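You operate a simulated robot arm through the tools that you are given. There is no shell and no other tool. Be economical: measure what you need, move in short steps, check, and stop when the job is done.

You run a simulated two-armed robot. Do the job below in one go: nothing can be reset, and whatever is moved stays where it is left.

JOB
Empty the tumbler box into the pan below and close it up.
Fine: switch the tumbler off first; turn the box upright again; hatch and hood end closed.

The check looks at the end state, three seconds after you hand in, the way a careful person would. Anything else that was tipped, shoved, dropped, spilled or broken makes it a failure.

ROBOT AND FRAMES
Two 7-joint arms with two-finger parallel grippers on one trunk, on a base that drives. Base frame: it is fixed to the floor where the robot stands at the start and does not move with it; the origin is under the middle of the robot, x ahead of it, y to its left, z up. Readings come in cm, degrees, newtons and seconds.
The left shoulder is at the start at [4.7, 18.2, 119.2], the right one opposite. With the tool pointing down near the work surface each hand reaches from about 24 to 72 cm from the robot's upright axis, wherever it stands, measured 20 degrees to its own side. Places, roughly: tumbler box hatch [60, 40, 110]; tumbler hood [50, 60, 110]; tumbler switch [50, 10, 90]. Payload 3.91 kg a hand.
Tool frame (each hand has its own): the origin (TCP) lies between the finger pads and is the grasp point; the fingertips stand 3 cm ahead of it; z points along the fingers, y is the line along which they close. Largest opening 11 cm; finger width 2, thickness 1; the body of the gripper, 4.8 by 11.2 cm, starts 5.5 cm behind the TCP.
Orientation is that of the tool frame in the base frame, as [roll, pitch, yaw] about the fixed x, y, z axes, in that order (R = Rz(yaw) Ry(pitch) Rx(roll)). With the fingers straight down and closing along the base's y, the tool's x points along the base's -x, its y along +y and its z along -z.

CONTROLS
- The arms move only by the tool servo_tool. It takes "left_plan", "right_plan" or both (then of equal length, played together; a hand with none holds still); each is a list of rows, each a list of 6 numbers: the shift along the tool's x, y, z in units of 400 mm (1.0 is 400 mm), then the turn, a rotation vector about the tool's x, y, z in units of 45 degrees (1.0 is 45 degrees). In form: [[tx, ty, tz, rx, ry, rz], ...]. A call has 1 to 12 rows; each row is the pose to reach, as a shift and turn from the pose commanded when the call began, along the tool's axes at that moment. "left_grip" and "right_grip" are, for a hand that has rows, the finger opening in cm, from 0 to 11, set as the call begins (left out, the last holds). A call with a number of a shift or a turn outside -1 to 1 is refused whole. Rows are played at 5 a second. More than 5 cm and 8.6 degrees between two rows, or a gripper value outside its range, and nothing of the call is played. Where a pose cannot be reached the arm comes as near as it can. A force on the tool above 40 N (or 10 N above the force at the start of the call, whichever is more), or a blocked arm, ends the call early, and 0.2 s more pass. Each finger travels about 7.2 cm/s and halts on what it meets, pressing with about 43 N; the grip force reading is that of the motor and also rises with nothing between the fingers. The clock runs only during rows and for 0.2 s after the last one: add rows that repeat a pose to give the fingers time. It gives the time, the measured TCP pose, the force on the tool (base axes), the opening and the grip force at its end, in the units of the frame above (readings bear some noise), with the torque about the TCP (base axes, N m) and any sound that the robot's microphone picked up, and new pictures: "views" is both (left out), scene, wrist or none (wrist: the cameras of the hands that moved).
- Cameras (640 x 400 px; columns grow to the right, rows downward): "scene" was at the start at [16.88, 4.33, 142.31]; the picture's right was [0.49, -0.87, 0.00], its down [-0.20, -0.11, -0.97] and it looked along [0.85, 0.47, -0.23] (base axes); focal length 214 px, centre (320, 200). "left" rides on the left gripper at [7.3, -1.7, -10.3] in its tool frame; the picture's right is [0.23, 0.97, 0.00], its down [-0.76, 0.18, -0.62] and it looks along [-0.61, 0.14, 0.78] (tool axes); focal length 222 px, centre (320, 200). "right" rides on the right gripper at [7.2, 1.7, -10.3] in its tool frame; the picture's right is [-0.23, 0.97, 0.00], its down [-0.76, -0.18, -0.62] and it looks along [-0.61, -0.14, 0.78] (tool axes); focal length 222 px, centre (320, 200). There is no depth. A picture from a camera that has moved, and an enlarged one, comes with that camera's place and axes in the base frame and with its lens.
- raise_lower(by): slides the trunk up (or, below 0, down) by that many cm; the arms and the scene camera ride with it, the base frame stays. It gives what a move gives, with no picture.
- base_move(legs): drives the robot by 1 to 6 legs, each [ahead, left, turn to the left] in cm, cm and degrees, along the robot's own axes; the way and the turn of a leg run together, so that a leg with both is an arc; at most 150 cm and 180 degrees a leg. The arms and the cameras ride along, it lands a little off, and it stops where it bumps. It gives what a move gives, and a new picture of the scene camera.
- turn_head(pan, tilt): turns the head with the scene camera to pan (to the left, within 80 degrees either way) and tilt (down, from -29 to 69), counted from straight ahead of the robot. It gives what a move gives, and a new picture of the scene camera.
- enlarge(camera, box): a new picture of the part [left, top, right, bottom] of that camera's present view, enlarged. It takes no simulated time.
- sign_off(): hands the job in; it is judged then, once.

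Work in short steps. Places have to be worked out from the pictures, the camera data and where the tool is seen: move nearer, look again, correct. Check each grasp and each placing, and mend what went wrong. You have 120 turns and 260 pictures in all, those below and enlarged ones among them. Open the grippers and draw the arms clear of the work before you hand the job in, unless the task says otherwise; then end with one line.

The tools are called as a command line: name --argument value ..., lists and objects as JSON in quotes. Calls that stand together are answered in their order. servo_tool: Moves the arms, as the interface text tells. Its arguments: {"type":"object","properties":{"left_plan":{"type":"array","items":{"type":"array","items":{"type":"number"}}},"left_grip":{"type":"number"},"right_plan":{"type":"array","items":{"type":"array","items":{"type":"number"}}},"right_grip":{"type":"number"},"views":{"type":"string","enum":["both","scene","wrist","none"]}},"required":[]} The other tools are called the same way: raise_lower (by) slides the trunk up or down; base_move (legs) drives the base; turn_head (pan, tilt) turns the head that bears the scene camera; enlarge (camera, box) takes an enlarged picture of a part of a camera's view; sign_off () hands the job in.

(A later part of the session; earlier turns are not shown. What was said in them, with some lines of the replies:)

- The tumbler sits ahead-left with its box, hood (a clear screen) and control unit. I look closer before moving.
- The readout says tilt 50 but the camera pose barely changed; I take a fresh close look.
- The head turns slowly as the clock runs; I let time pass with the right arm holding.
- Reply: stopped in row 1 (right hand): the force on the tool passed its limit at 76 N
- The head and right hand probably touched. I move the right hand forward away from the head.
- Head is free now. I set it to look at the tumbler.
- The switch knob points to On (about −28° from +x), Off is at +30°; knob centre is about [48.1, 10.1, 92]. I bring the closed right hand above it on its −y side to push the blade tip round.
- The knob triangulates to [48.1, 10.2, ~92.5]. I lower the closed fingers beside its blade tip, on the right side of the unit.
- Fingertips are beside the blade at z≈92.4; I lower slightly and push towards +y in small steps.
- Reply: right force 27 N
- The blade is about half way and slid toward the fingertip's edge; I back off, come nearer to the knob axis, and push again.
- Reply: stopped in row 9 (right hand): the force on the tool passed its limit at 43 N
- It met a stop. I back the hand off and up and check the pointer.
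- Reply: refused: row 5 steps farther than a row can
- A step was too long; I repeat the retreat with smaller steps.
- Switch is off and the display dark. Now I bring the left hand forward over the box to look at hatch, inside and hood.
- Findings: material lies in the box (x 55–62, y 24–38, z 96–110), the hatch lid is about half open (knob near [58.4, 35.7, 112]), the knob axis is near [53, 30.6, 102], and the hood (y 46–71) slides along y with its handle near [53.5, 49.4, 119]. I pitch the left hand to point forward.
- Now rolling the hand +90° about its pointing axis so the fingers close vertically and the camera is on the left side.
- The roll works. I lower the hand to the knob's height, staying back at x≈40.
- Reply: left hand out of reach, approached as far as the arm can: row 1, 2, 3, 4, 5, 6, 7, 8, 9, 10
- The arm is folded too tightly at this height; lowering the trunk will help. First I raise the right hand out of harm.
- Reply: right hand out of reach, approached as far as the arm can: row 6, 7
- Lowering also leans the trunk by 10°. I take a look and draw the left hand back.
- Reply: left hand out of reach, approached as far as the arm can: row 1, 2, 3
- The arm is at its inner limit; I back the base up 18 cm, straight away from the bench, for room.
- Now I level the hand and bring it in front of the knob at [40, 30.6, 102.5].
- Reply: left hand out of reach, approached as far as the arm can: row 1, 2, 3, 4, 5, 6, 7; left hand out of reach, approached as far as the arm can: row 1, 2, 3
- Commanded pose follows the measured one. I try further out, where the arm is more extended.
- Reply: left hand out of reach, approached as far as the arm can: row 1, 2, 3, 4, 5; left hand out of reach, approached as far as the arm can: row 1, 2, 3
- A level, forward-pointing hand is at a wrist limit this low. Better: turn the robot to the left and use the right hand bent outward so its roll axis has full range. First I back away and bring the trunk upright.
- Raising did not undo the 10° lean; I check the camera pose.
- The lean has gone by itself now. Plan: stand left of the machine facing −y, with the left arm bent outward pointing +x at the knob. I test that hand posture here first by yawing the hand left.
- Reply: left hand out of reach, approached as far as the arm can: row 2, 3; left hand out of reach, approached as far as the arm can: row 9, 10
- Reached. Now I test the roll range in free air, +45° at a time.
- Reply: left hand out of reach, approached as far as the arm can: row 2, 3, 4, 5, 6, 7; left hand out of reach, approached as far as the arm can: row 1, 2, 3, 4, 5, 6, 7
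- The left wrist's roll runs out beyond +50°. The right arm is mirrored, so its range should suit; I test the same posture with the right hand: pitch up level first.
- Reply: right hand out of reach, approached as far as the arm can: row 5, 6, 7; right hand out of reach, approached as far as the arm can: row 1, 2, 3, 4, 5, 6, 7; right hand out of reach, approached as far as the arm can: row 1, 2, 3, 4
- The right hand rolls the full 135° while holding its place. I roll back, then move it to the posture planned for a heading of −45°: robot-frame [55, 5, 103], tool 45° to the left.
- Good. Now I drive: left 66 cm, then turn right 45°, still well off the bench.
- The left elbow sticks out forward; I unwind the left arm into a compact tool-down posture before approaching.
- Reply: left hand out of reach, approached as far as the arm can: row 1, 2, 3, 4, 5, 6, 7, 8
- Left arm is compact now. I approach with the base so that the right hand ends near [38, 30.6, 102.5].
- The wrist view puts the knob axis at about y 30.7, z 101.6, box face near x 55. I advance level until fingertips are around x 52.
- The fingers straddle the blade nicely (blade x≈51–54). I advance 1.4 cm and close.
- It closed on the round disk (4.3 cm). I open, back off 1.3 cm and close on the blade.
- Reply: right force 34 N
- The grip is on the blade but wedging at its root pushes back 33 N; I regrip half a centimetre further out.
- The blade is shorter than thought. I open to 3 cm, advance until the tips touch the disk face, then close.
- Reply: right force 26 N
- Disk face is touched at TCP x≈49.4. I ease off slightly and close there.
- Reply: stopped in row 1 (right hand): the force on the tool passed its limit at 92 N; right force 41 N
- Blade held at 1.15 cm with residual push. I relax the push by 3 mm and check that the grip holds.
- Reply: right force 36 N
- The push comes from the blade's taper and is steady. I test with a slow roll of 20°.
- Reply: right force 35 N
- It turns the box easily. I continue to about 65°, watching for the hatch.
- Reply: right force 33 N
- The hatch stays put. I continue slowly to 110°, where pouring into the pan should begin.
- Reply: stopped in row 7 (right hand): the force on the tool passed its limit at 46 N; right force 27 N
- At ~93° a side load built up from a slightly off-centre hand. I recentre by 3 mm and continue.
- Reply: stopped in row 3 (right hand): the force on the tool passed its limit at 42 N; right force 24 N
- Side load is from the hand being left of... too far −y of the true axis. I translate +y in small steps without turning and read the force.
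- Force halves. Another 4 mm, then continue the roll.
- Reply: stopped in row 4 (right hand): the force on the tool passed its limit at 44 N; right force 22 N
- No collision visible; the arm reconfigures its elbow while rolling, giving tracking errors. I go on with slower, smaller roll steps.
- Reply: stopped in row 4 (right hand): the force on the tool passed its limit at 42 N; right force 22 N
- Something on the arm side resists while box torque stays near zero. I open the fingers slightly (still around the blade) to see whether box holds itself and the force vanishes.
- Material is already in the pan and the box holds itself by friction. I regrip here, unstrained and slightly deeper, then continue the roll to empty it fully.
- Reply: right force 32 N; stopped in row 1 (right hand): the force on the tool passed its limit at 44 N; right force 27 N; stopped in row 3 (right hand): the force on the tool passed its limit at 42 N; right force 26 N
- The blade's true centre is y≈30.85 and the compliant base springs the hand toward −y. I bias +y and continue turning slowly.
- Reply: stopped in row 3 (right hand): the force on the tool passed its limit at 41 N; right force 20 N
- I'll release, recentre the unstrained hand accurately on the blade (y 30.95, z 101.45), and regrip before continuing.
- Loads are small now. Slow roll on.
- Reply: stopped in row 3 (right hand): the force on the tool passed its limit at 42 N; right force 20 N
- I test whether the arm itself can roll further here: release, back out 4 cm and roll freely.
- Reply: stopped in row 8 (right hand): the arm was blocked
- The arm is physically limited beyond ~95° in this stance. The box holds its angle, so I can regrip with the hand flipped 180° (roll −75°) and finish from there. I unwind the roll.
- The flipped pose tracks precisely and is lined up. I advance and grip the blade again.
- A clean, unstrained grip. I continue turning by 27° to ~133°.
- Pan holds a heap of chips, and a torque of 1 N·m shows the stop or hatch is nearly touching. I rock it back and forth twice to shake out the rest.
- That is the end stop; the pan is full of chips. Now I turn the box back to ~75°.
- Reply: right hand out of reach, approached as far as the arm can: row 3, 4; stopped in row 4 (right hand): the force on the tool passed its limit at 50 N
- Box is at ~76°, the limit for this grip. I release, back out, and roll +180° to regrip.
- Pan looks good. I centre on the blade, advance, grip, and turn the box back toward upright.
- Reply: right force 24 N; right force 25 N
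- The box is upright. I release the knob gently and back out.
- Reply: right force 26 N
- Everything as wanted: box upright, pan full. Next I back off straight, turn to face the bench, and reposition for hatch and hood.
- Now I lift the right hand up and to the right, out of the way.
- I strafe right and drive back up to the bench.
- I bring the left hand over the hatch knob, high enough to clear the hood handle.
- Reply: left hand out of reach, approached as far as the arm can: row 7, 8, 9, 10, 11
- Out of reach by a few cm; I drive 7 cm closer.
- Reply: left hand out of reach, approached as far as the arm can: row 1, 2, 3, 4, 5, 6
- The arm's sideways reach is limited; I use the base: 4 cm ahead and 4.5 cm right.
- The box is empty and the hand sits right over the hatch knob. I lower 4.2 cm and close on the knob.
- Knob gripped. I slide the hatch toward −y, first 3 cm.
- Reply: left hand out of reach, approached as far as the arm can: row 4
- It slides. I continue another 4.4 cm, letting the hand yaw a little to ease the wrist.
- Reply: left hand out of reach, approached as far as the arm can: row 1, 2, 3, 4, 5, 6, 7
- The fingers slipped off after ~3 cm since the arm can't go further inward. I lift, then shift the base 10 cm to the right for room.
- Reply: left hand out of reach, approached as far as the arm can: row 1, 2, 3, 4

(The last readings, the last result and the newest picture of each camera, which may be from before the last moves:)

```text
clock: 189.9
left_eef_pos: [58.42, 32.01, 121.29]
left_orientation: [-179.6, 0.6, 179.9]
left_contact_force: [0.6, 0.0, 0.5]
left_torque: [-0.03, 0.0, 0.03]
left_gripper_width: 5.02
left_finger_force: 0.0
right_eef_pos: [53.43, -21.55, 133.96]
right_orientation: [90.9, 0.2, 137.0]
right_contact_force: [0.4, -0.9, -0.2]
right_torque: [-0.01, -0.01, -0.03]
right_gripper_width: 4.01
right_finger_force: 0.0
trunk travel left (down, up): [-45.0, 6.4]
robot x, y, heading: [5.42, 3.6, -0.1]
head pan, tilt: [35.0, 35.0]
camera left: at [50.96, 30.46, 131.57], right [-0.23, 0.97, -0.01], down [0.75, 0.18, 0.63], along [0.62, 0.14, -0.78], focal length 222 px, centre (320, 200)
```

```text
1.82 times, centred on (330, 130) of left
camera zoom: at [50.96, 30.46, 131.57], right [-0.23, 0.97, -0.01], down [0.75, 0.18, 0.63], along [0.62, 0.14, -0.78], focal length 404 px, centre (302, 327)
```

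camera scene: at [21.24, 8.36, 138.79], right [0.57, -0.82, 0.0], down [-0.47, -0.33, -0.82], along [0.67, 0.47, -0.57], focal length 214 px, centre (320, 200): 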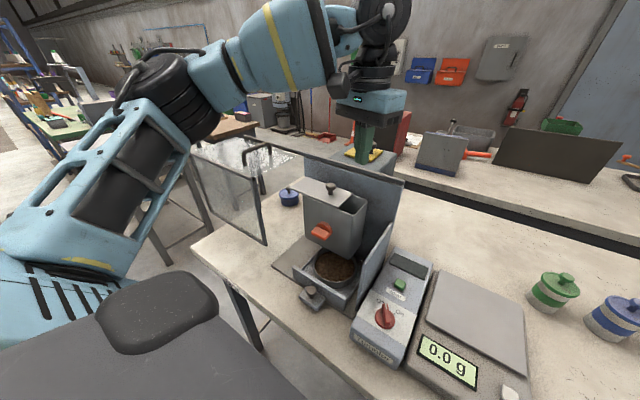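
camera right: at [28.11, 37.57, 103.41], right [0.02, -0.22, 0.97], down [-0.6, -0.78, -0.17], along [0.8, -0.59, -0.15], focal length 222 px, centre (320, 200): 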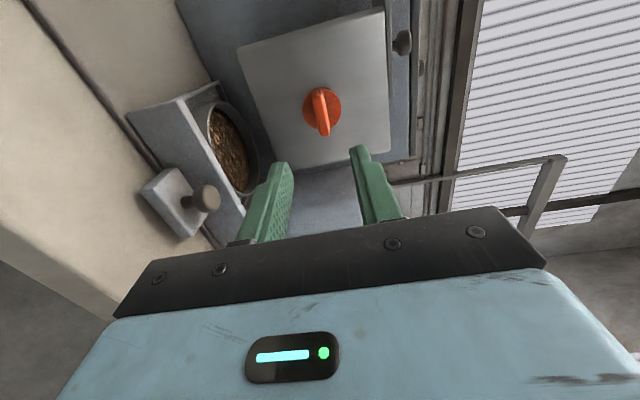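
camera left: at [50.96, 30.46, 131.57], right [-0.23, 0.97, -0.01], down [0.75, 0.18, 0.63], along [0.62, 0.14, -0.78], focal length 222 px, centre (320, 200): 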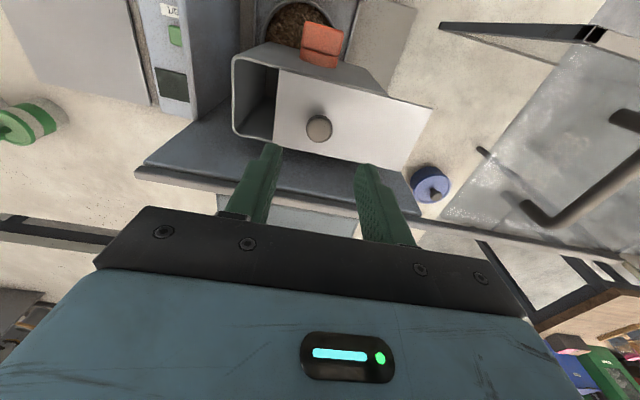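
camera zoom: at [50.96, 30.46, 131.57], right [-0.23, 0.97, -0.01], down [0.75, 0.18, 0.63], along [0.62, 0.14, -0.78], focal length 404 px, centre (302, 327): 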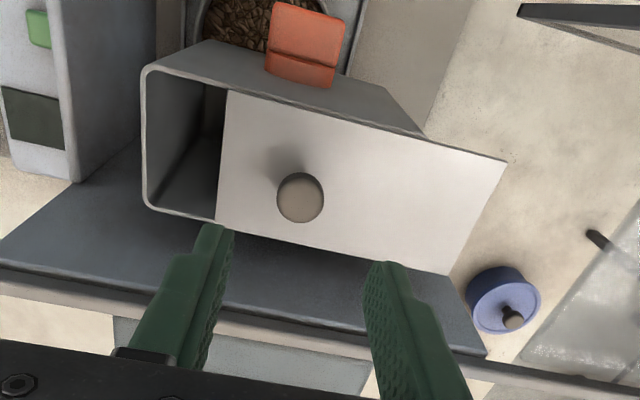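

Good tracking now; the knob is centred at [58.4, 32.0]. I lower, grip and slide it closed.

servo_tool --left_plan '[[0, 0, 0.06, 0, 0, 0], [0, 0, 0.12, 0, 0, 0], [0, 0, 0.155, 0, 0, 0], [0, 0, 0.172, 0, 0, 0], [0, 0, 0.172, 0, 0, 0]]' --views "none"

servo_tool --left_plan '[[0, 0, 0, 0, 0, 0], [0, 0, 0, 0, 0, 0], [0, 0, 0, 0, 0, 0], [0, 0, 0, 0, 0, 0]]' --left_grip 0 --views "none"

servo_tool --left_plan '[[0, -0.02, 0, 0, 0, 0], [0, -0.04, 0, 0, 0, 0], [0, -0.06, 0, 0, 0, 0], [0, -0.08, 0, 0, 0, 0], [0, -0.09, 0, 0, 0, 0], [0, -0.1, 0, 0, 0, 0], [0, -0.11, 0, 0, 0, 0], [0, -0.12, 0, 0, 0, 0]]' --views "both"

enlarge --camera "scene" --box '[250, 130, 430, 280]'

```text
clock: 191.1
left_eef_pos: [58.5, 31.99, 114.35]
left_orientation: [-179.6, 0.7, 179.9]
left_contact_force: [0.8, -0.7, 0.1]
left_torque: [0.02, 0.0, -0.01]
left_gripper_width: 5.01
left_finger_force: 0.0
right_eef_pos: [53.29, -21.5, 134.06]
right_orientation: [90.7, 0.2, 137.0]
right_contact_force: [-0.2, 0.5, 0.4]
right_torque: [-0.02, 0.02, -0.01]
right_gripper_width: 3.99
right_finger_force: 0.1
trunk travel left (down, up): [-45.0, 6.4]
robot x, y, heading: [5.08, 3.62, 0.4]
head pan, tilt: [35.0, 35.0]
```

```text
clock: 192.1
left_eef_pos: [58.34, 32.04, 114.26]
left_orientation: [-179.5, 0.7, 179.9]
left_contact_force: [-0.9, 0.7, -0.7]
left_torque: [0.14, -0.05, -0.01]
left_gripper_width: 2.29
left_finger_force: 45.4
right_eef_pos: [53.38, -21.43, 133.99]
right_orientation: [90.7, 0.1, 137.0]
right_contact_force: [0.3, 0.4, -0.6]
right_torque: [-0.01, 0.0, 0.01]
right_gripper_width: 4.0
right_finger_force: 0.0
trunk travel left (down, up): [-45.0, 6.4]
robot x, y, heading: [5.23, 3.4, 0.1]
head pan, tilt: [35.0, 35.0]
```

```text
clock: 193.9
left_eef_pos: [58.56, 27.21, 114.23]
left_orientation: [-179.6, 0.6, -180.0]
left_contact_force: [-2.1, 9.4, 0.8]
left_torque: [0.95, -0.5, 0.04]
left_gripper_width: 2.31
left_finger_force: 45.2
right_eef_pos: [53.34, -21.38, 133.93]
right_orientation: [90.8, 0.3, 137.0]
right_contact_force: [0.1, 0.1, 0.1]
right_torque: [-0.01, 0.03, -0.03]
right_gripper_width: 3.99
right_finger_force: 0.2
trunk travel left (down, up): [-45.0, 6.4]
robot x, y, heading: [5.59, 3.74, -0.1]
head pan, tilt: [35.0, 35.0]
camera scene: at [21.21, 8.51, 138.78], right [0.57, -0.82, 0.0], down [-0.47, -0.33, -0.82], along [0.67, 0.47, -0.57], focal length 214 px, centre (320, 200)
camera left: at [51.09, 25.71, 124.5], right [-0.23, 0.97, -0.01], down [0.75, 0.18, 0.63], along [0.62, 0.14, -0.78], focal length 222 px, centre (320, 200)
```

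scene: 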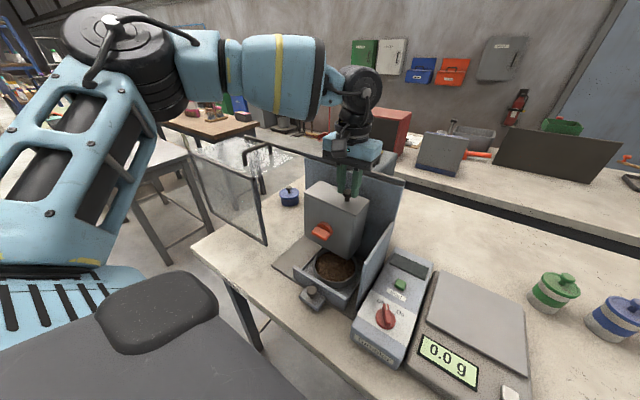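
left: 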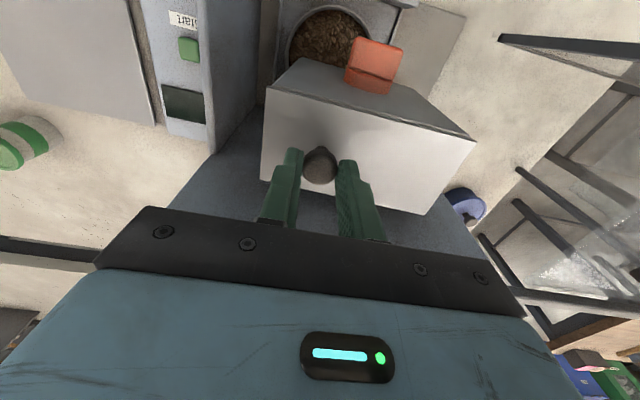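

```text
2.67 times, centred on (340, 205) of scene
camera zoom: at [21.21, 8.51, 138.78], right [0.57, -0.82, 0.0], down [-0.47, -0.33, -0.82], along [0.67, 0.47, -0.57], focal length 572 px, centre (267, 187)
```

zoom: 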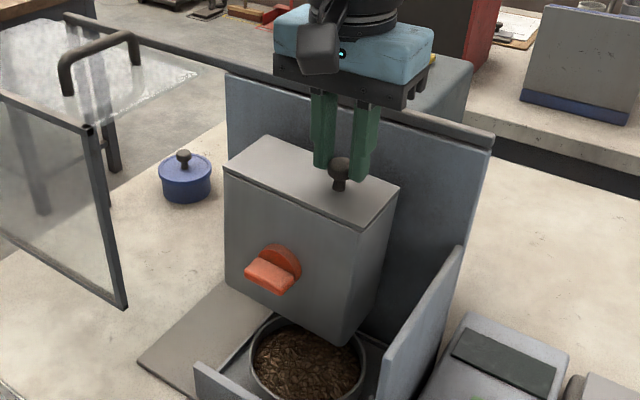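

The hatch is at its closed stop. I release, lift, and check.

servo_tool --left_plan '[[0, 0, 0, 0, 0, 0], [0, 0, 0, 0, 0, 0], [0, 0, -0.06, 0, 0, 0], [0, 0, -0.15, 0, 0, 0], [0, 0, -0.25, 0, 0, 0], [0, 0, -0.3, 0, 0, 0]]' --left_grip 5 --views "both"

enlarge --camera "scene" --box '[180, 130, 430, 310]'

enlarge --camera "left" --box '[240, 0, 540, 240]'

```text
clock: 195.3
left_eef_pos: [58.46, 27.34, 126.19]
left_orientation: [-179.5, 0.6, -180.0]
left_contact_force: [0.8, -0.7, -0.9]
left_torque: [0.0, -0.02, -0.01]
left_gripper_width: 4.99
left_finger_force: 0.1
right_eef_pos: [53.53, -21.51, 133.84]
right_orientation: [90.7, 0.2, 137.0]
right_contact_force: [-0.3, 0.5, 0.2]
right_torque: [0.0, 0.03, -0.02]
right_gripper_width: 4.02
right_finger_force: 0.1
trunk travel left (down, up): [-45.0, 6.4]
robot x, y, heading: [5.19, 3.58, -0.2]
head pan, tilt: [35.0, 35.0]
camera scene: at [21.29, 8.38, 138.78], right [0.57, -0.82, 0.0], down [-0.47, -0.33, -0.82], along [0.67, 0.47, -0.57], focal length 214 px, centre (320, 200)
camera left: at [51.01, 25.72, 136.56], right [-0.23, 0.97, -0.01], down [0.75, 0.18, 0.63], along [0.62, 0.14, -0.78], focal length 222 px, centre (320, 200)
```

scene: 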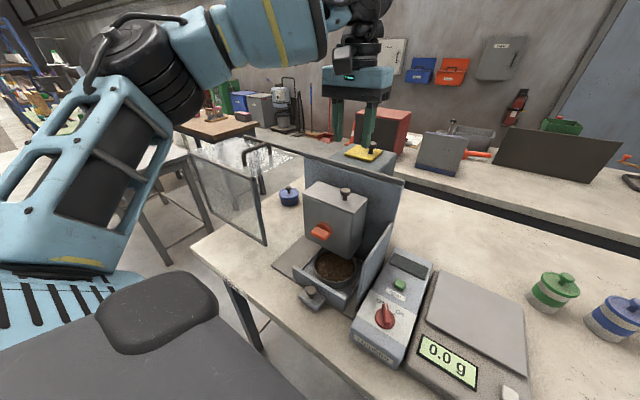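
left: 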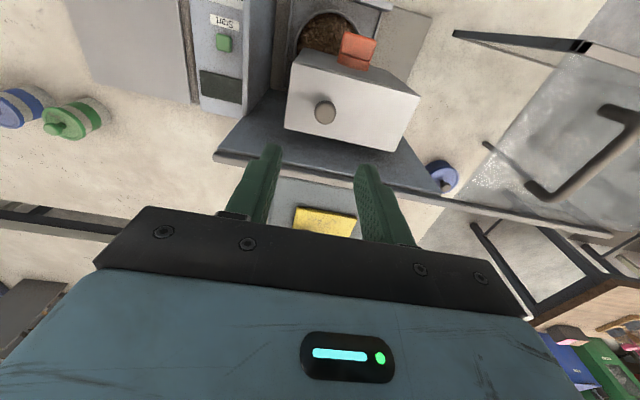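

```text
2.22 times, centred on (305, 220) of scene
camera zoom: at [21.29, 8.38, 138.78], right [0.57, -0.82, 0.0], down [-0.47, -0.33, -0.82], along [0.67, 0.47, -0.57], focal length 477 px, centre (353, 156)
```

zoom: 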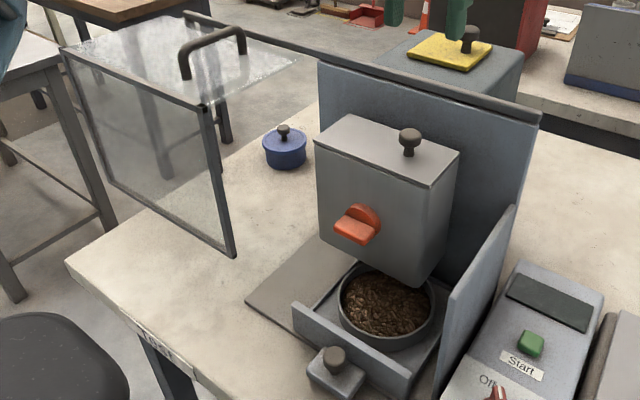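

```text
1.67 times, centred on (390, 120) of left
camera zoom: at [51.01, 25.72, 136.56], right [-0.23, 0.97, -0.01], down [0.75, 0.18, 0.63], along [0.62, 0.14, -0.78], focal length 370 px, centre (203, 333)
```

zoom: 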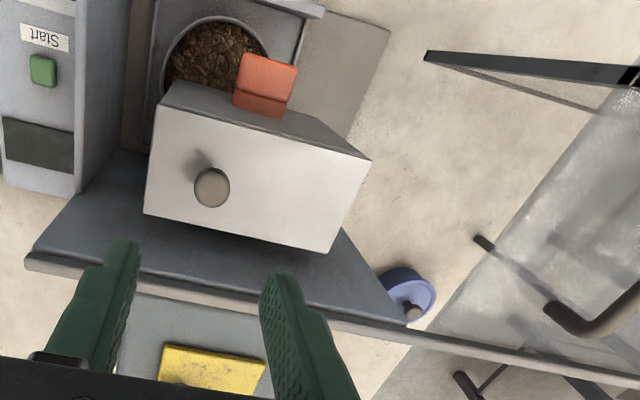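

Hatch is closed. I check closely that the box is level.

enlarge --camera "scene" --box '[290, 170, 390, 270]'

```text
4.00 times, centred on (340, 220) of scene
camera zoom: at [21.29, 8.38, 138.78], right [0.57, -0.82, 0.0], down [-0.47, -0.33, -0.82], along [0.67, 0.47, -0.57], focal length 858 px, centre (240, 120)
```

zoom: 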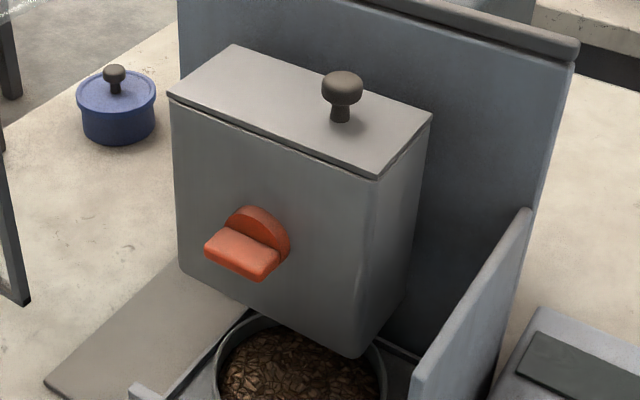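

The box is level within a degree. Next, the hood: I move the left hand above its handle.

servo_tool --left_plan '[[0.01, 0.06, -0.04, 0, 0, 0], [0.02, 0.12, -0.08, 0, 0, 0], [0.04, 0.2, -0.12, 0, 0, 0], [0.05, 0.28, -0.12, 0, 0, 0], [0.07, 0.36, -0.12, 0, 0, 0], [0.08, 0.44, -0.12, 0, 0, 0], [0.1, 0.5, -0.12, 0, 0, 0], [0.1, 0.54, -0.12, 0, 0, 0], [0.1, 0.54, -0.12, 0, 0, 0]]' --left_grip 5 --views "both"

enlarge --camera "left" --box '[180, 20, 480, 240]'

enlarge --camera "scene" --box '[180, 110, 320, 250]'

```text
clock: 197.3
left_eef_pos: [54.08, 48.86, 130.78]
left_orientation: [-179.6, 0.7, 180.0]
left_contact_force: [-0.1, 0.1, -0.5]
left_torque: [0.0, -0.04, 0.0]
left_gripper_width: 5.0
left_finger_force: 0.0
right_eef_pos: [53.35, -21.44, 134.05]
right_orientation: [90.7, 0.2, 137.0]
right_contact_force: [-0.1, 0.7, 1.3]
right_torque: [0.02, -0.04, 0.0]
right_gripper_width: 4.0
right_finger_force: 0.2
trunk travel left (down, up): [-45.0, 6.4]
robot x, y, heading: [5.41, 3.5, 0.2]
head pan, tilt: [35.0, 35.0]
camera scene: at [21.24, 8.34, 138.8], right [0.57, -0.82, 0.0], down [-0.47, -0.33, -0.82], along [0.67, 0.47, -0.57], focal length 214 px, centre (320, 200)
camera left: at [46.86, 47.32, 141.04], right [-0.23, 0.97, -0.01], down [0.75, 0.18, 0.63], along [0.62, 0.14, -0.78], focal length 222 px, centre (320, 200)
```

scene: 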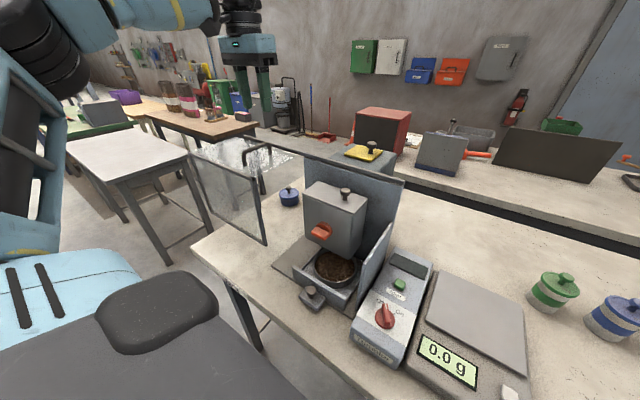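
left: 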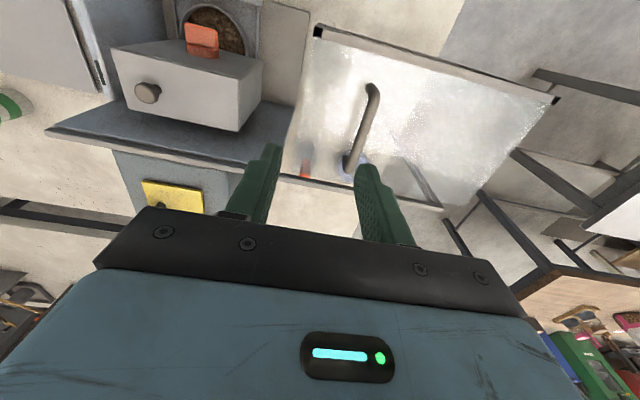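

```text
1.82 times, centred on (330, 130) of left
camera zoom: at [46.86, 47.32, 141.04], right [-0.23, 0.97, -0.01], down [0.75, 0.18, 0.63], along [0.62, 0.14, -0.78], focal length 404 px, centre (302, 327)
```

zoom: 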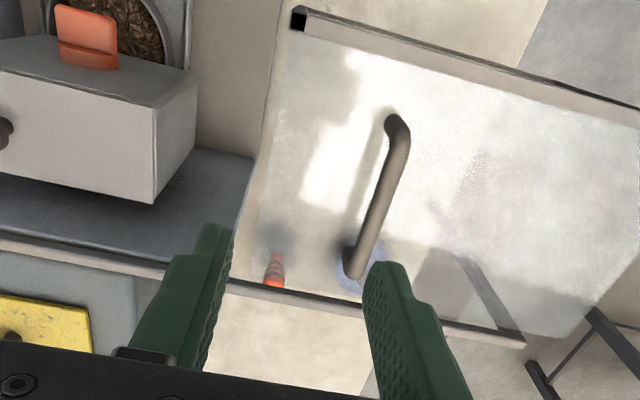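

```text
2.86 times, centred on (250, 180) of scene
camera zoom: at [21.24, 8.34, 138.8], right [0.57, -0.82, 0.0], down [-0.47, -0.33, -0.82], along [0.67, 0.47, -0.57], focal length 613 px, centre (520, 257)
```

zoom: 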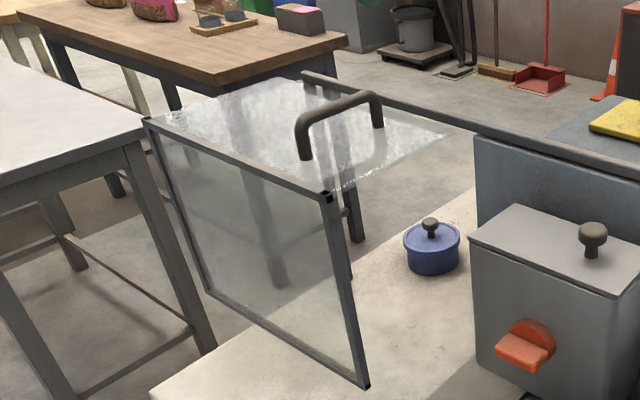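

The handle bar lies at y≈52.6, x 51–59, z≈118.5. I centre over it and lower onto it.

servo_tool --left_plan '[[-0.01, 0.05, 0, 0, 0, 0], [-0.022, 0.094, 0, 0, 0, 0], [-0.022, 0.094, 0.08, 0, 0, 0], [-0.022, 0.094, 0.15, 0, 0, 0], [-0.022, 0.094, 0.18, 0, 0, 0], [-0.022, 0.094, 0.18, 0, 0, 0]]' --left_grip 6 --views "both"

enlarge --camera "left" --box '[180, 20, 480, 240]'

enlarge --camera "scene" --box '[180, 110, 320, 250]'

```text
clock: 198.7
left_eef_pos: [55.37, 52.47, 123.68]
left_orientation: [-179.6, 0.7, 179.9]
left_contact_force: [0.8, 0.5, -1.2]
left_torque: [0.01, -0.03, -0.01]
left_gripper_width: 5.98
left_finger_force: 0.1
left hand out of reach, approached as far as the arm can: row 2
right_eef_pos: [53.51, -21.57, 134.02]
right_orientation: [90.8, 0.2, 137.1]
right_contact_force: [0.7, -0.5, 0.2]
right_torque: [0.02, 0.02, -0.03]
right_gripper_width: 3.98
right_finger_force: 0.0
trunk travel left (down, up): [-45.0, 6.4]
robot x, y, heading: [5.6, 3.88, 0.0]
head pan, tilt: [35.0, 35.0]
camera scene: at [21.25, 8.37, 138.79], right [0.57, -0.82, 0.0], down [-0.47, -0.33, -0.82], along [0.67, 0.47, -0.57], focal length 214 px, centre (320, 200)
camera left: at [47.98, 51.07, 134.04], right [-0.23, 0.97, -0.01], down [0.75, 0.18, 0.63], along [0.62, 0.14, -0.78], focal length 222 px, centre (320, 200)
```

scene: 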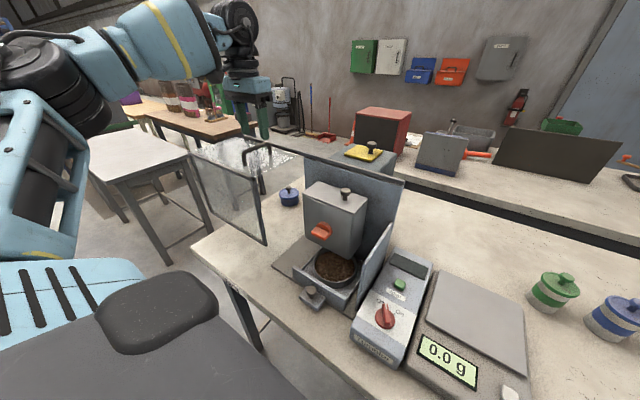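
left: 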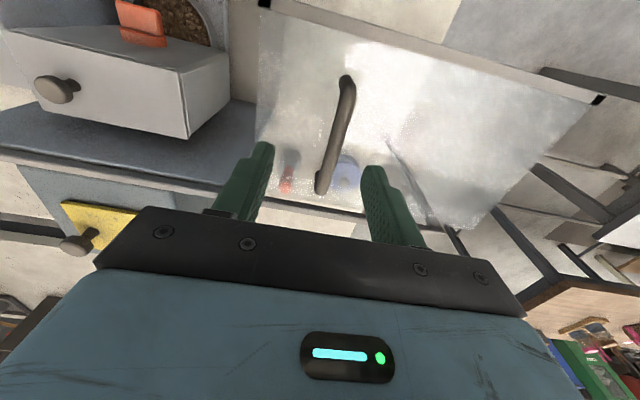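

```text
1.82 times, centred on (330, 130) of left
camera zoom: at [47.98, 51.07, 134.04], right [-0.23, 0.97, -0.01], down [0.75, 0.18, 0.63], along [0.62, 0.14, -0.78], focal length 404 px, centre (302, 327)
```

zoom: 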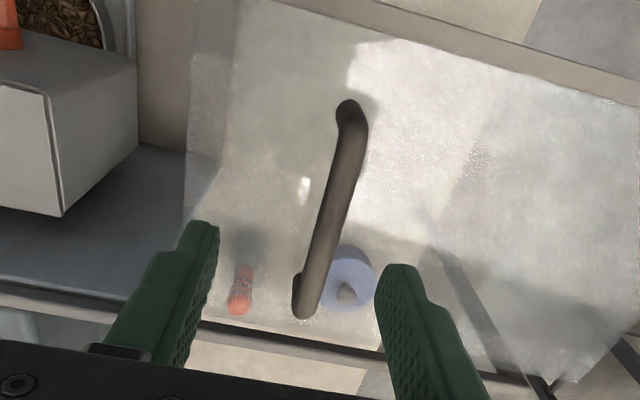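

```text
2.86 times, centred on (250, 180) of scene
camera zoom: at [21.25, 8.37, 138.79], right [0.57, -0.82, 0.0], down [-0.47, -0.33, -0.82], along [0.67, 0.47, -0.57], focal length 613 px, centre (520, 257)
```

zoom: 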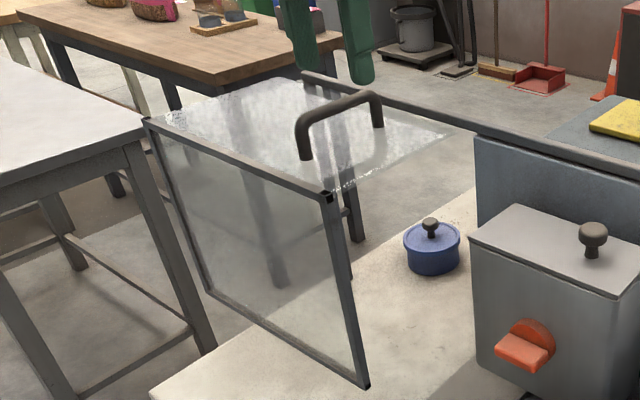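

The bar is about 0.9 cm further +y. I shift and lower the rest.

servo_tool --left_plan '[[0.005, 0.022, 0, 0, 0, 0], [0.005, 0.022, 0.05, 0, 0, 0], [0.005, 0.022, 0.09, 0, 0, 0], [0.005, 0.022, 0.11, 0, 0, 0], [0.005, 0.022, 0.11, 0, 0, 0]]' --views "none"

servo_tool --left_plan '[[0, 0, 0, 0, 0, 0], [0, 0, 0, 0, 0, 0], [0, 0, 0, 0, 0, 0], [0, 0, 0, 0, 0, 0], [0, 0, 0, 0, 0, 0]]' --left_grip 0 --views "wrist"

enlarge --camera "scene" --box '[180, 110, 320, 250]'

```text
clock: 199.9
left_eef_pos: [55.08, 53.43, 119.36]
left_orientation: [-179.7, 0.7, 179.8]
left_contact_force: [-0.8, -0.2, -0.4]
left_torque: [0.02, 0.0, 0.03]
left_gripper_width: 5.99
left_finger_force: 0.0
right_eef_pos: [53.47, -21.44, 134.02]
right_orientation: [90.7, 0.2, 136.9]
right_contact_force: [0.3, 0.7, 0.2]
right_torque: [0.03, -0.01, -0.01]
right_gripper_width: 4.0
right_finger_force: 0.0
trunk travel left (down, up): [-45.0, 6.4]
robot x, y, heading: [5.16, 3.41, -0.1]
head pan, tilt: [35.0, 35.0]
```

```text
clock: 201.1
left_eef_pos: [55.08, 53.32, 119.42]
left_orientation: [-179.6, 0.6, 179.8]
left_contact_force: [0.3, 0.2, -0.8]
left_torque: [-0.02, -0.16, 0.09]
left_gripper_width: 1.15
left_finger_force: 44.6
right_eef_pos: [53.42, -21.44, 133.96]
right_orientation: [90.8, 0.3, 137.0]
right_contact_force: [0.2, 0.6, 0.2]
right_torque: [0.0, -0.01, -0.01]
right_gripper_width: 4.0
right_finger_force: 0.0
trunk travel left (down, up): [-45.0, 6.4]
robot x, y, heading: [5.17, 3.38, -0.1]
head pan, tilt: [35.0, 35.0]
camera left: at [47.66, 51.89, 129.65], right [-0.23, 0.97, -0.01], down [0.75, 0.18, 0.63], along [0.62, 0.14, -0.78], focal length 222 px, centre (320, 200)
```

left: 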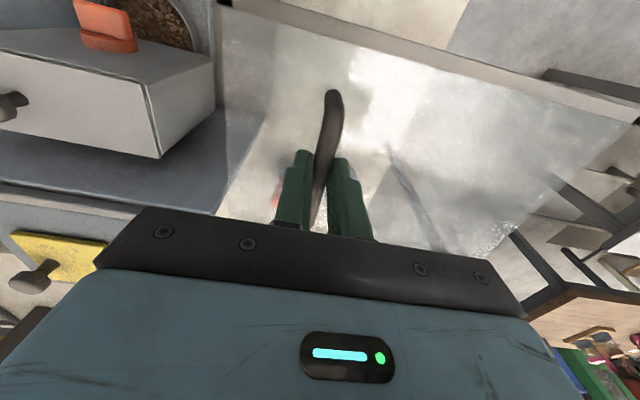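

```text
2.86 times, centred on (250, 180) of scene
camera zoom: at [21.24, 8.37, 138.79], right [0.57, -0.82, 0.0], down [-0.47, -0.33, -0.82], along [0.67, 0.47, -0.57], focal length 613 px, centre (520, 257)
```

zoom: 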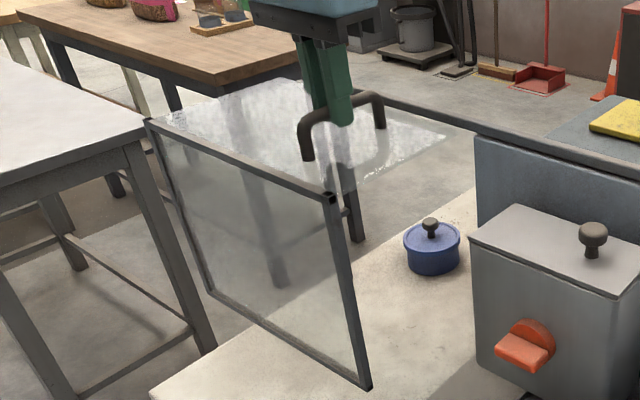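

Handle gripped. I slide the hood toward −y, 12 cm first.

servo_tool --left_plan '[[0, -0.02, 0, 0, 0, 0], [0, -0.06, 0, 0, 0, 0], [0, -0.11, 0, 0, 0, 0], [0, -0.16, 0, 0, 0, 0], [0, -0.21, 0, 0, 0, 0], [0, -0.26, 0, 0, 0, 0], [0, -0.3, 0, 0, 0, 0], [0, -0.3, 0, 0, 0, 0]]' --views "scene"

```text
clock: 202.9
left_eef_pos: [55.06, 41.5, 119.2]
left_orientation: [-179.6, 0.8, 179.9]
left_contact_force: [-7.2, -0.2, -0.5]
left_torque: [-0.07, -0.19, 0.1]
left_gripper_width: 1.16
left_finger_force: 45.6
right_eef_pos: [53.35, -21.59, 133.99]
right_orientation: [90.8, 0.2, 137.1]
right_contact_force: [-1.0, 0.0, -0.6]
right_torque: [0.02, 0.0, -0.02]
right_gripper_width: 3.99
right_finger_force: 0.0
trunk travel left (down, up): [-45.0, 6.4]
robot x, y, heading: [5.26, 3.73, 0.2]
head pan, tilt: [35.0, 35.0]
camera scene: at [21.11, 8.37, 138.81], right [0.57, -0.82, 0.0], down [-0.47, -0.33, -0.82], along [0.67, 0.47, -0.57], focal length 214 px, centre (320, 200)
```

scene: 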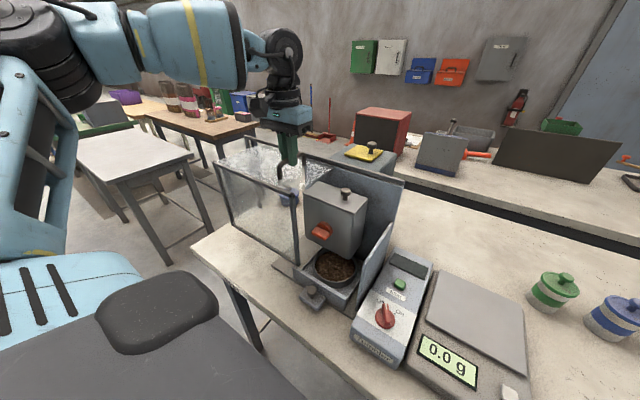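

It glides freely. Another 9 cm.

servo_tool --left_plan '[[0, -0.05, 0, 0, 0, 0], [0, -0.1, 0, 0, 0, 0], [0, -0.15, 0, 0, 0, 0], [0, -0.2, 0, 0, 0, 0], [0, -0.225, 0, 0, 0, 0], [0, -0.225, 0, 0, 0, 0]]' --views "scene"

enlarge --camera "scene" --box '[220, 110, 420, 310]'

```text
clock: 204.3
left_eef_pos: [55.09, 32.42, 119.44]
left_orientation: [-179.5, 1.0, 179.9]
left_contact_force: [1.3, 0.2, 16.3]
left_torque: [-0.04, 0.23, 0.04]
left_gripper_width: 1.15
left_finger_force: 44.4
right_eef_pos: [53.33, -21.57, 134.03]
right_orientation: [90.8, 0.3, 137.0]
right_contact_force: [0.1, 0.2, -0.4]
right_torque: [-0.01, 0.0, -0.01]
right_gripper_width: 3.99
right_finger_force: 0.1
trunk travel left (down, up): [-45.0, 6.4]
robot x, y, heading: [5.17, 3.5, -0.1]
head pan, tilt: [35.0, 35.0]
camera scene: at [21.14, 8.31, 138.83], right [0.57, -0.82, 0.0], down [-0.47, -0.33, -0.82], along [0.67, 0.47, -0.57], focal length 214 px, centre (320, 200)
```

scene: 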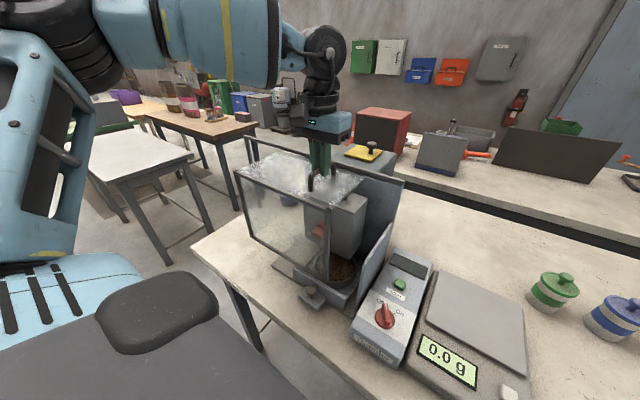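

```text
2.00 times, centred on (320, 210) of scene
camera zoom: at [21.14, 8.31, 138.83], right [0.57, -0.82, 0.0], down [-0.47, -0.33, -0.82], along [0.67, 0.47, -0.57], focal length 429 px, centre (320, 180)
```

zoom: 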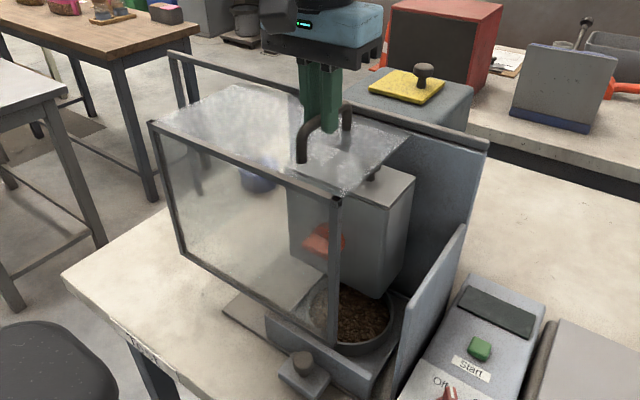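

Hood is two-thirds over. I slide on in smaller steps until it meets its stop.

servo_tool --left_plan '[[0, -0.04, -0.003, 0, 0, 0], [0, -0.08, -0.003, 0, 0, 0], [0, -0.11, -0.003, 0, 0, 0], [0, -0.14, -0.003, 0, 0, 0], [0, -0.16, -0.003, 0, 0, 0], [0, -0.175, -0.003, 0, 0, 0], [0, -0.19, -0.003, 0, 0, 0], [0, -0.205, -0.003, 0, 0, 0], [0, -0.22, -0.003, 0, 0, 0]]' --views "scene"

enlarge --camera "scene" --box '[220, 110, 420, 310]'

```text
clock: 206.3
left_eef_pos: [55.13, 23.8, 119.37]
left_orientation: [-179.7, 0.3, 179.9]
left_contact_force: [-10.9, 0.5, -24.0]
left_torque: [0.01, -0.1, 0.04]
left_gripper_width: 1.16
left_finger_force: 45.1
right_eef_pos: [53.41, -21.42, 134.01]
right_orientation: [90.9, 0.1, 137.0]
right_contact_force: [0.7, -0.6, 0.3]
right_torque: [0.0, 0.0, -0.01]
right_gripper_width: 3.99
right_finger_force: 0.1
trunk travel left (down, up): [-45.0, 6.4]
robot x, y, heading: [5.38, 3.35, -0.3]
head pan, tilt: [35.0, 35.0]
camera scene: at [21.23, 8.45, 138.77], right [0.57, -0.82, 0.0], down [-0.47, -0.33, -0.82], along [0.67, 0.47, -0.57], focal length 214 px, centre (320, 200)
```

scene: 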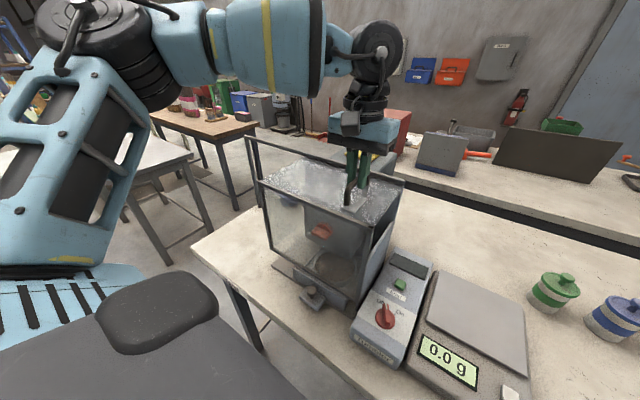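

```text
2.00 times, centred on (320, 210) of scene
camera zoom: at [21.23, 8.45, 138.77], right [0.57, -0.82, 0.0], down [-0.47, -0.33, -0.82], along [0.67, 0.47, -0.57], focal length 429 px, centre (320, 180)
```

zoom: 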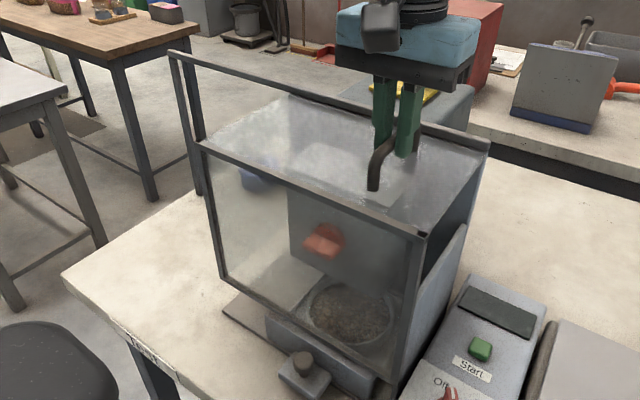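

Nearly closed with no end-stop force yet; I push on gently until resistance.

servo_tool --left_plan '[[0, -0.01, -0.008, 0, 0, 0], [0, -0.02, -0.008, 0, 0, 0], [0, -0.03, -0.008, 0, 0, 0], [0, -0.04, -0.008, 0, 0, 0], [0, -0.05, -0.008, 0, 0, 0]]' --views "scene"

enlarge --camera "scene" --box '[270, 150, 420, 310]'

```text
clock: 207.0
left_eef_pos: [55.09, 23.69, 119.58]
left_orientation: [179.4, 0.3, -179.5]
left_contact_force: [-0.9, 16.0, -8.9]
left_torque: [0.43, -0.82, -0.46]
left_gripper_width: 1.13
left_finger_force: 45.4
right_eef_pos: [53.43, -21.37, 134.04]
right_orientation: [90.8, 0.3, 137.0]
right_contact_force: [-0.5, -0.2, 0.5]
right_torque: [-0.04, 0.02, 0.01]
right_gripper_width: 4.01
right_finger_force: 0.1
trunk travel left (down, up): [-45.0, 6.4]
robot x, y, heading: [5.04, 3.78, 0.2]
head pan, tilt: [35.0, 35.0]
stopped in row 3 (left hand): the force on the tool passed its limit at 43 N (the readings are from after the stop); the commanded pose is now the measured one
camera scene: at [21.26, 8.54, 138.84], right [0.58, -0.82, 0.0], down [-0.47, -0.33, -0.82], along [0.67, 0.47, -0.57], focal length 214 px, centre (320, 200)
```

scene: 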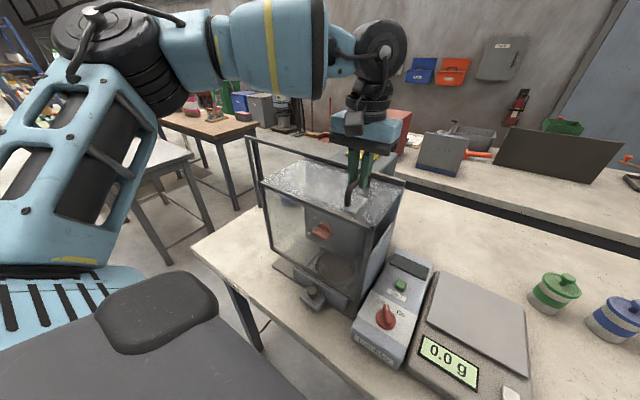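

```text
2.50 times, centred on (345, 230) of scene
camera zoom: at [21.26, 8.54, 138.84], right [0.58, -0.82, 0.0], down [-0.47, -0.33, -0.82], along [0.67, 0.47, -0.57], focal length 536 px, centre (258, 125)
```

zoom: 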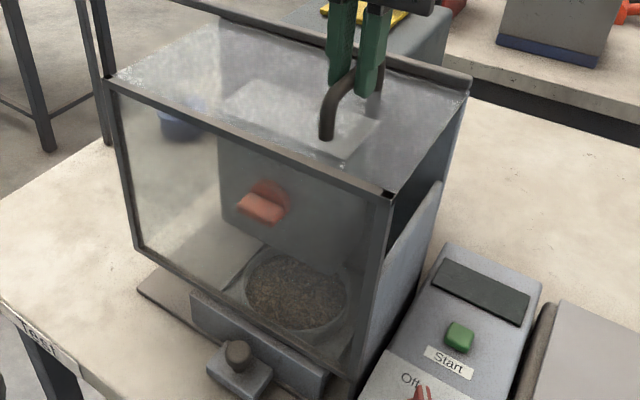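

The hood is at its closed stop. I open, lift off the handle straight up, and check.

servo_tool --left_plan '[[0, 0, 0, 0, 0, 0], [0, 0, 0, 0, 0, 0], [0, 0, 0, 0, 0, 0], [0, 0, -0.05, 0, 0, 0], [0, 0, -0.14, 0, 0, 0], [0, 0, -0.24, 0, 0, 0], [0, 0, -0.3, 0, 0, 0]]' --left_grip 5 --views "scene"

```text
clock: 208.6
left_eef_pos: [53.85, 24.86, 130.2]
left_orientation: [179.9, 0.4, -179.8]
left_contact_force: [0.0, 1.0, -0.4]
left_torque: [0.02, -0.01, 0.0]
left_gripper_width: 5.01
left_finger_force: 0.0
left hand out of reach, approached as far as the arm can: row 6, 7
right_eef_pos: [53.47, -21.3, 133.98]
right_orientation: [90.8, 0.2, 137.1]
right_contact_force: [-0.3, -0.2, -0.3]
right_torque: [0.0, 0.01, -0.01]
right_gripper_width: 4.01
right_finger_force: 0.2
trunk travel left (down, up): [-45.0, 6.4]
robot x, y, heading: [5.31, 3.59, -0.0]
head pan, tilt: [35.0, 35.0]
camera scene: at [21.25, 8.41, 138.79], right [0.57, -0.82, 0.0], down [-0.47, -0.33, -0.82], along [0.67, 0.47, -0.57], focal length 214 px, centre (320, 200)
```

scene: 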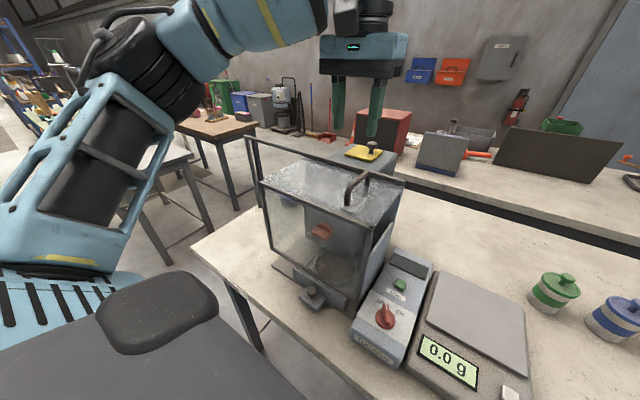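

The hand is clear above the handle (tips at z≈127). I back the base away to draw the arms clear, then take a final look.

base_move --legs '[[-35, 0, 0]]'

enlarge --camera "scene" --box '[260, 120, 440, 250]'

enlarge --camera "left" --box '[120, 0, 520, 240]'

```text
clock: 210.9
left_eef_pos: [18.11, 24.85, 130.21]
left_orientation: [179.8, 0.4, -179.7]
left_contact_force: [0.4, 0.5, -0.5]
left_torque: [0.01, 0.01, 0.02]
left_gripper_width: 4.99
left_finger_force: 0.1
right_eef_pos: [17.73, -21.41, 133.92]
right_orientation: [90.8, 0.2, 137.2]
right_contact_force: [-0.9, 0.2, -0.2]
right_torque: [0.02, 0.0, 0.02]
right_gripper_width: 3.99
right_finger_force: 0.0
trunk travel left (down, up): [-45.0, 6.4]
robot x, y, heading: [-30.13, 3.77, -0.1]
head pan, tilt: [35.0, 35.0]
camera scene: at [-14.5, 8.35, 138.79], right [0.58, -0.82, 0.0], down [-0.47, -0.33, -0.82], along [0.67, 0.47, -0.57], focal length 214 px, centre (320, 200)
```

scene: 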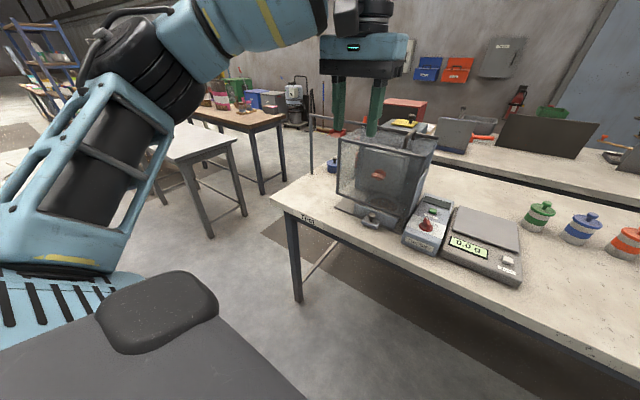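

```text
3.08 times, centred on (350, 185) of scene
camera zoom: at [-14.5, 8.35, 138.79], right [0.58, -0.82, 0.0], down [-0.47, -0.33, -0.82], along [0.67, 0.47, -0.57], focal length 660 px, centre (228, 246)
```

zoom: 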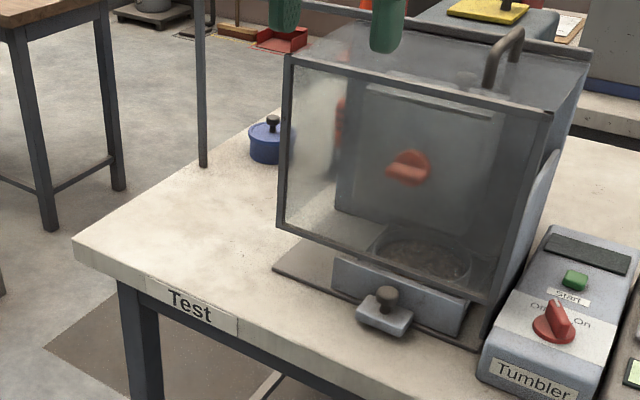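

```text
1.60 times, centred on (320, 120) of left
camera zoom: at [10.79, 23.05, 140.48], right [-0.23, 0.97, 0.0], down [0.76, 0.18, 0.63], along [0.61, 0.15, -0.78], focal length 355 px, centre (320, 328)
```

zoom: 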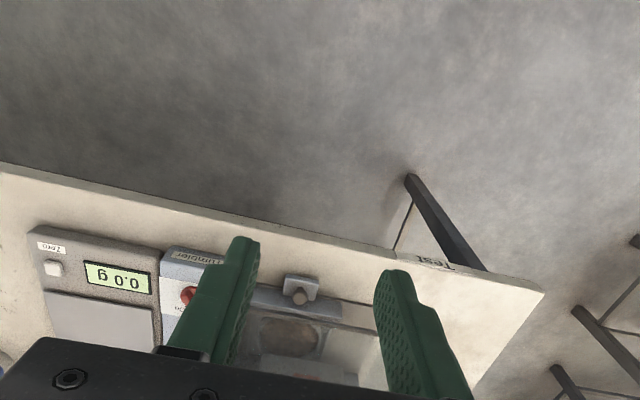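

Everything looks right: switch off, box upright with the hatch shut, hood closed, chips in the pan, arms clear and grippers open. I hand in.

sign_off

```text
The job is handed in.
```

The tumbler is switched off, its box is emptied into the pan and turned upright again, the hatch and hood are closed, and I saw nothing spilled or knocked over; the job is handed in.
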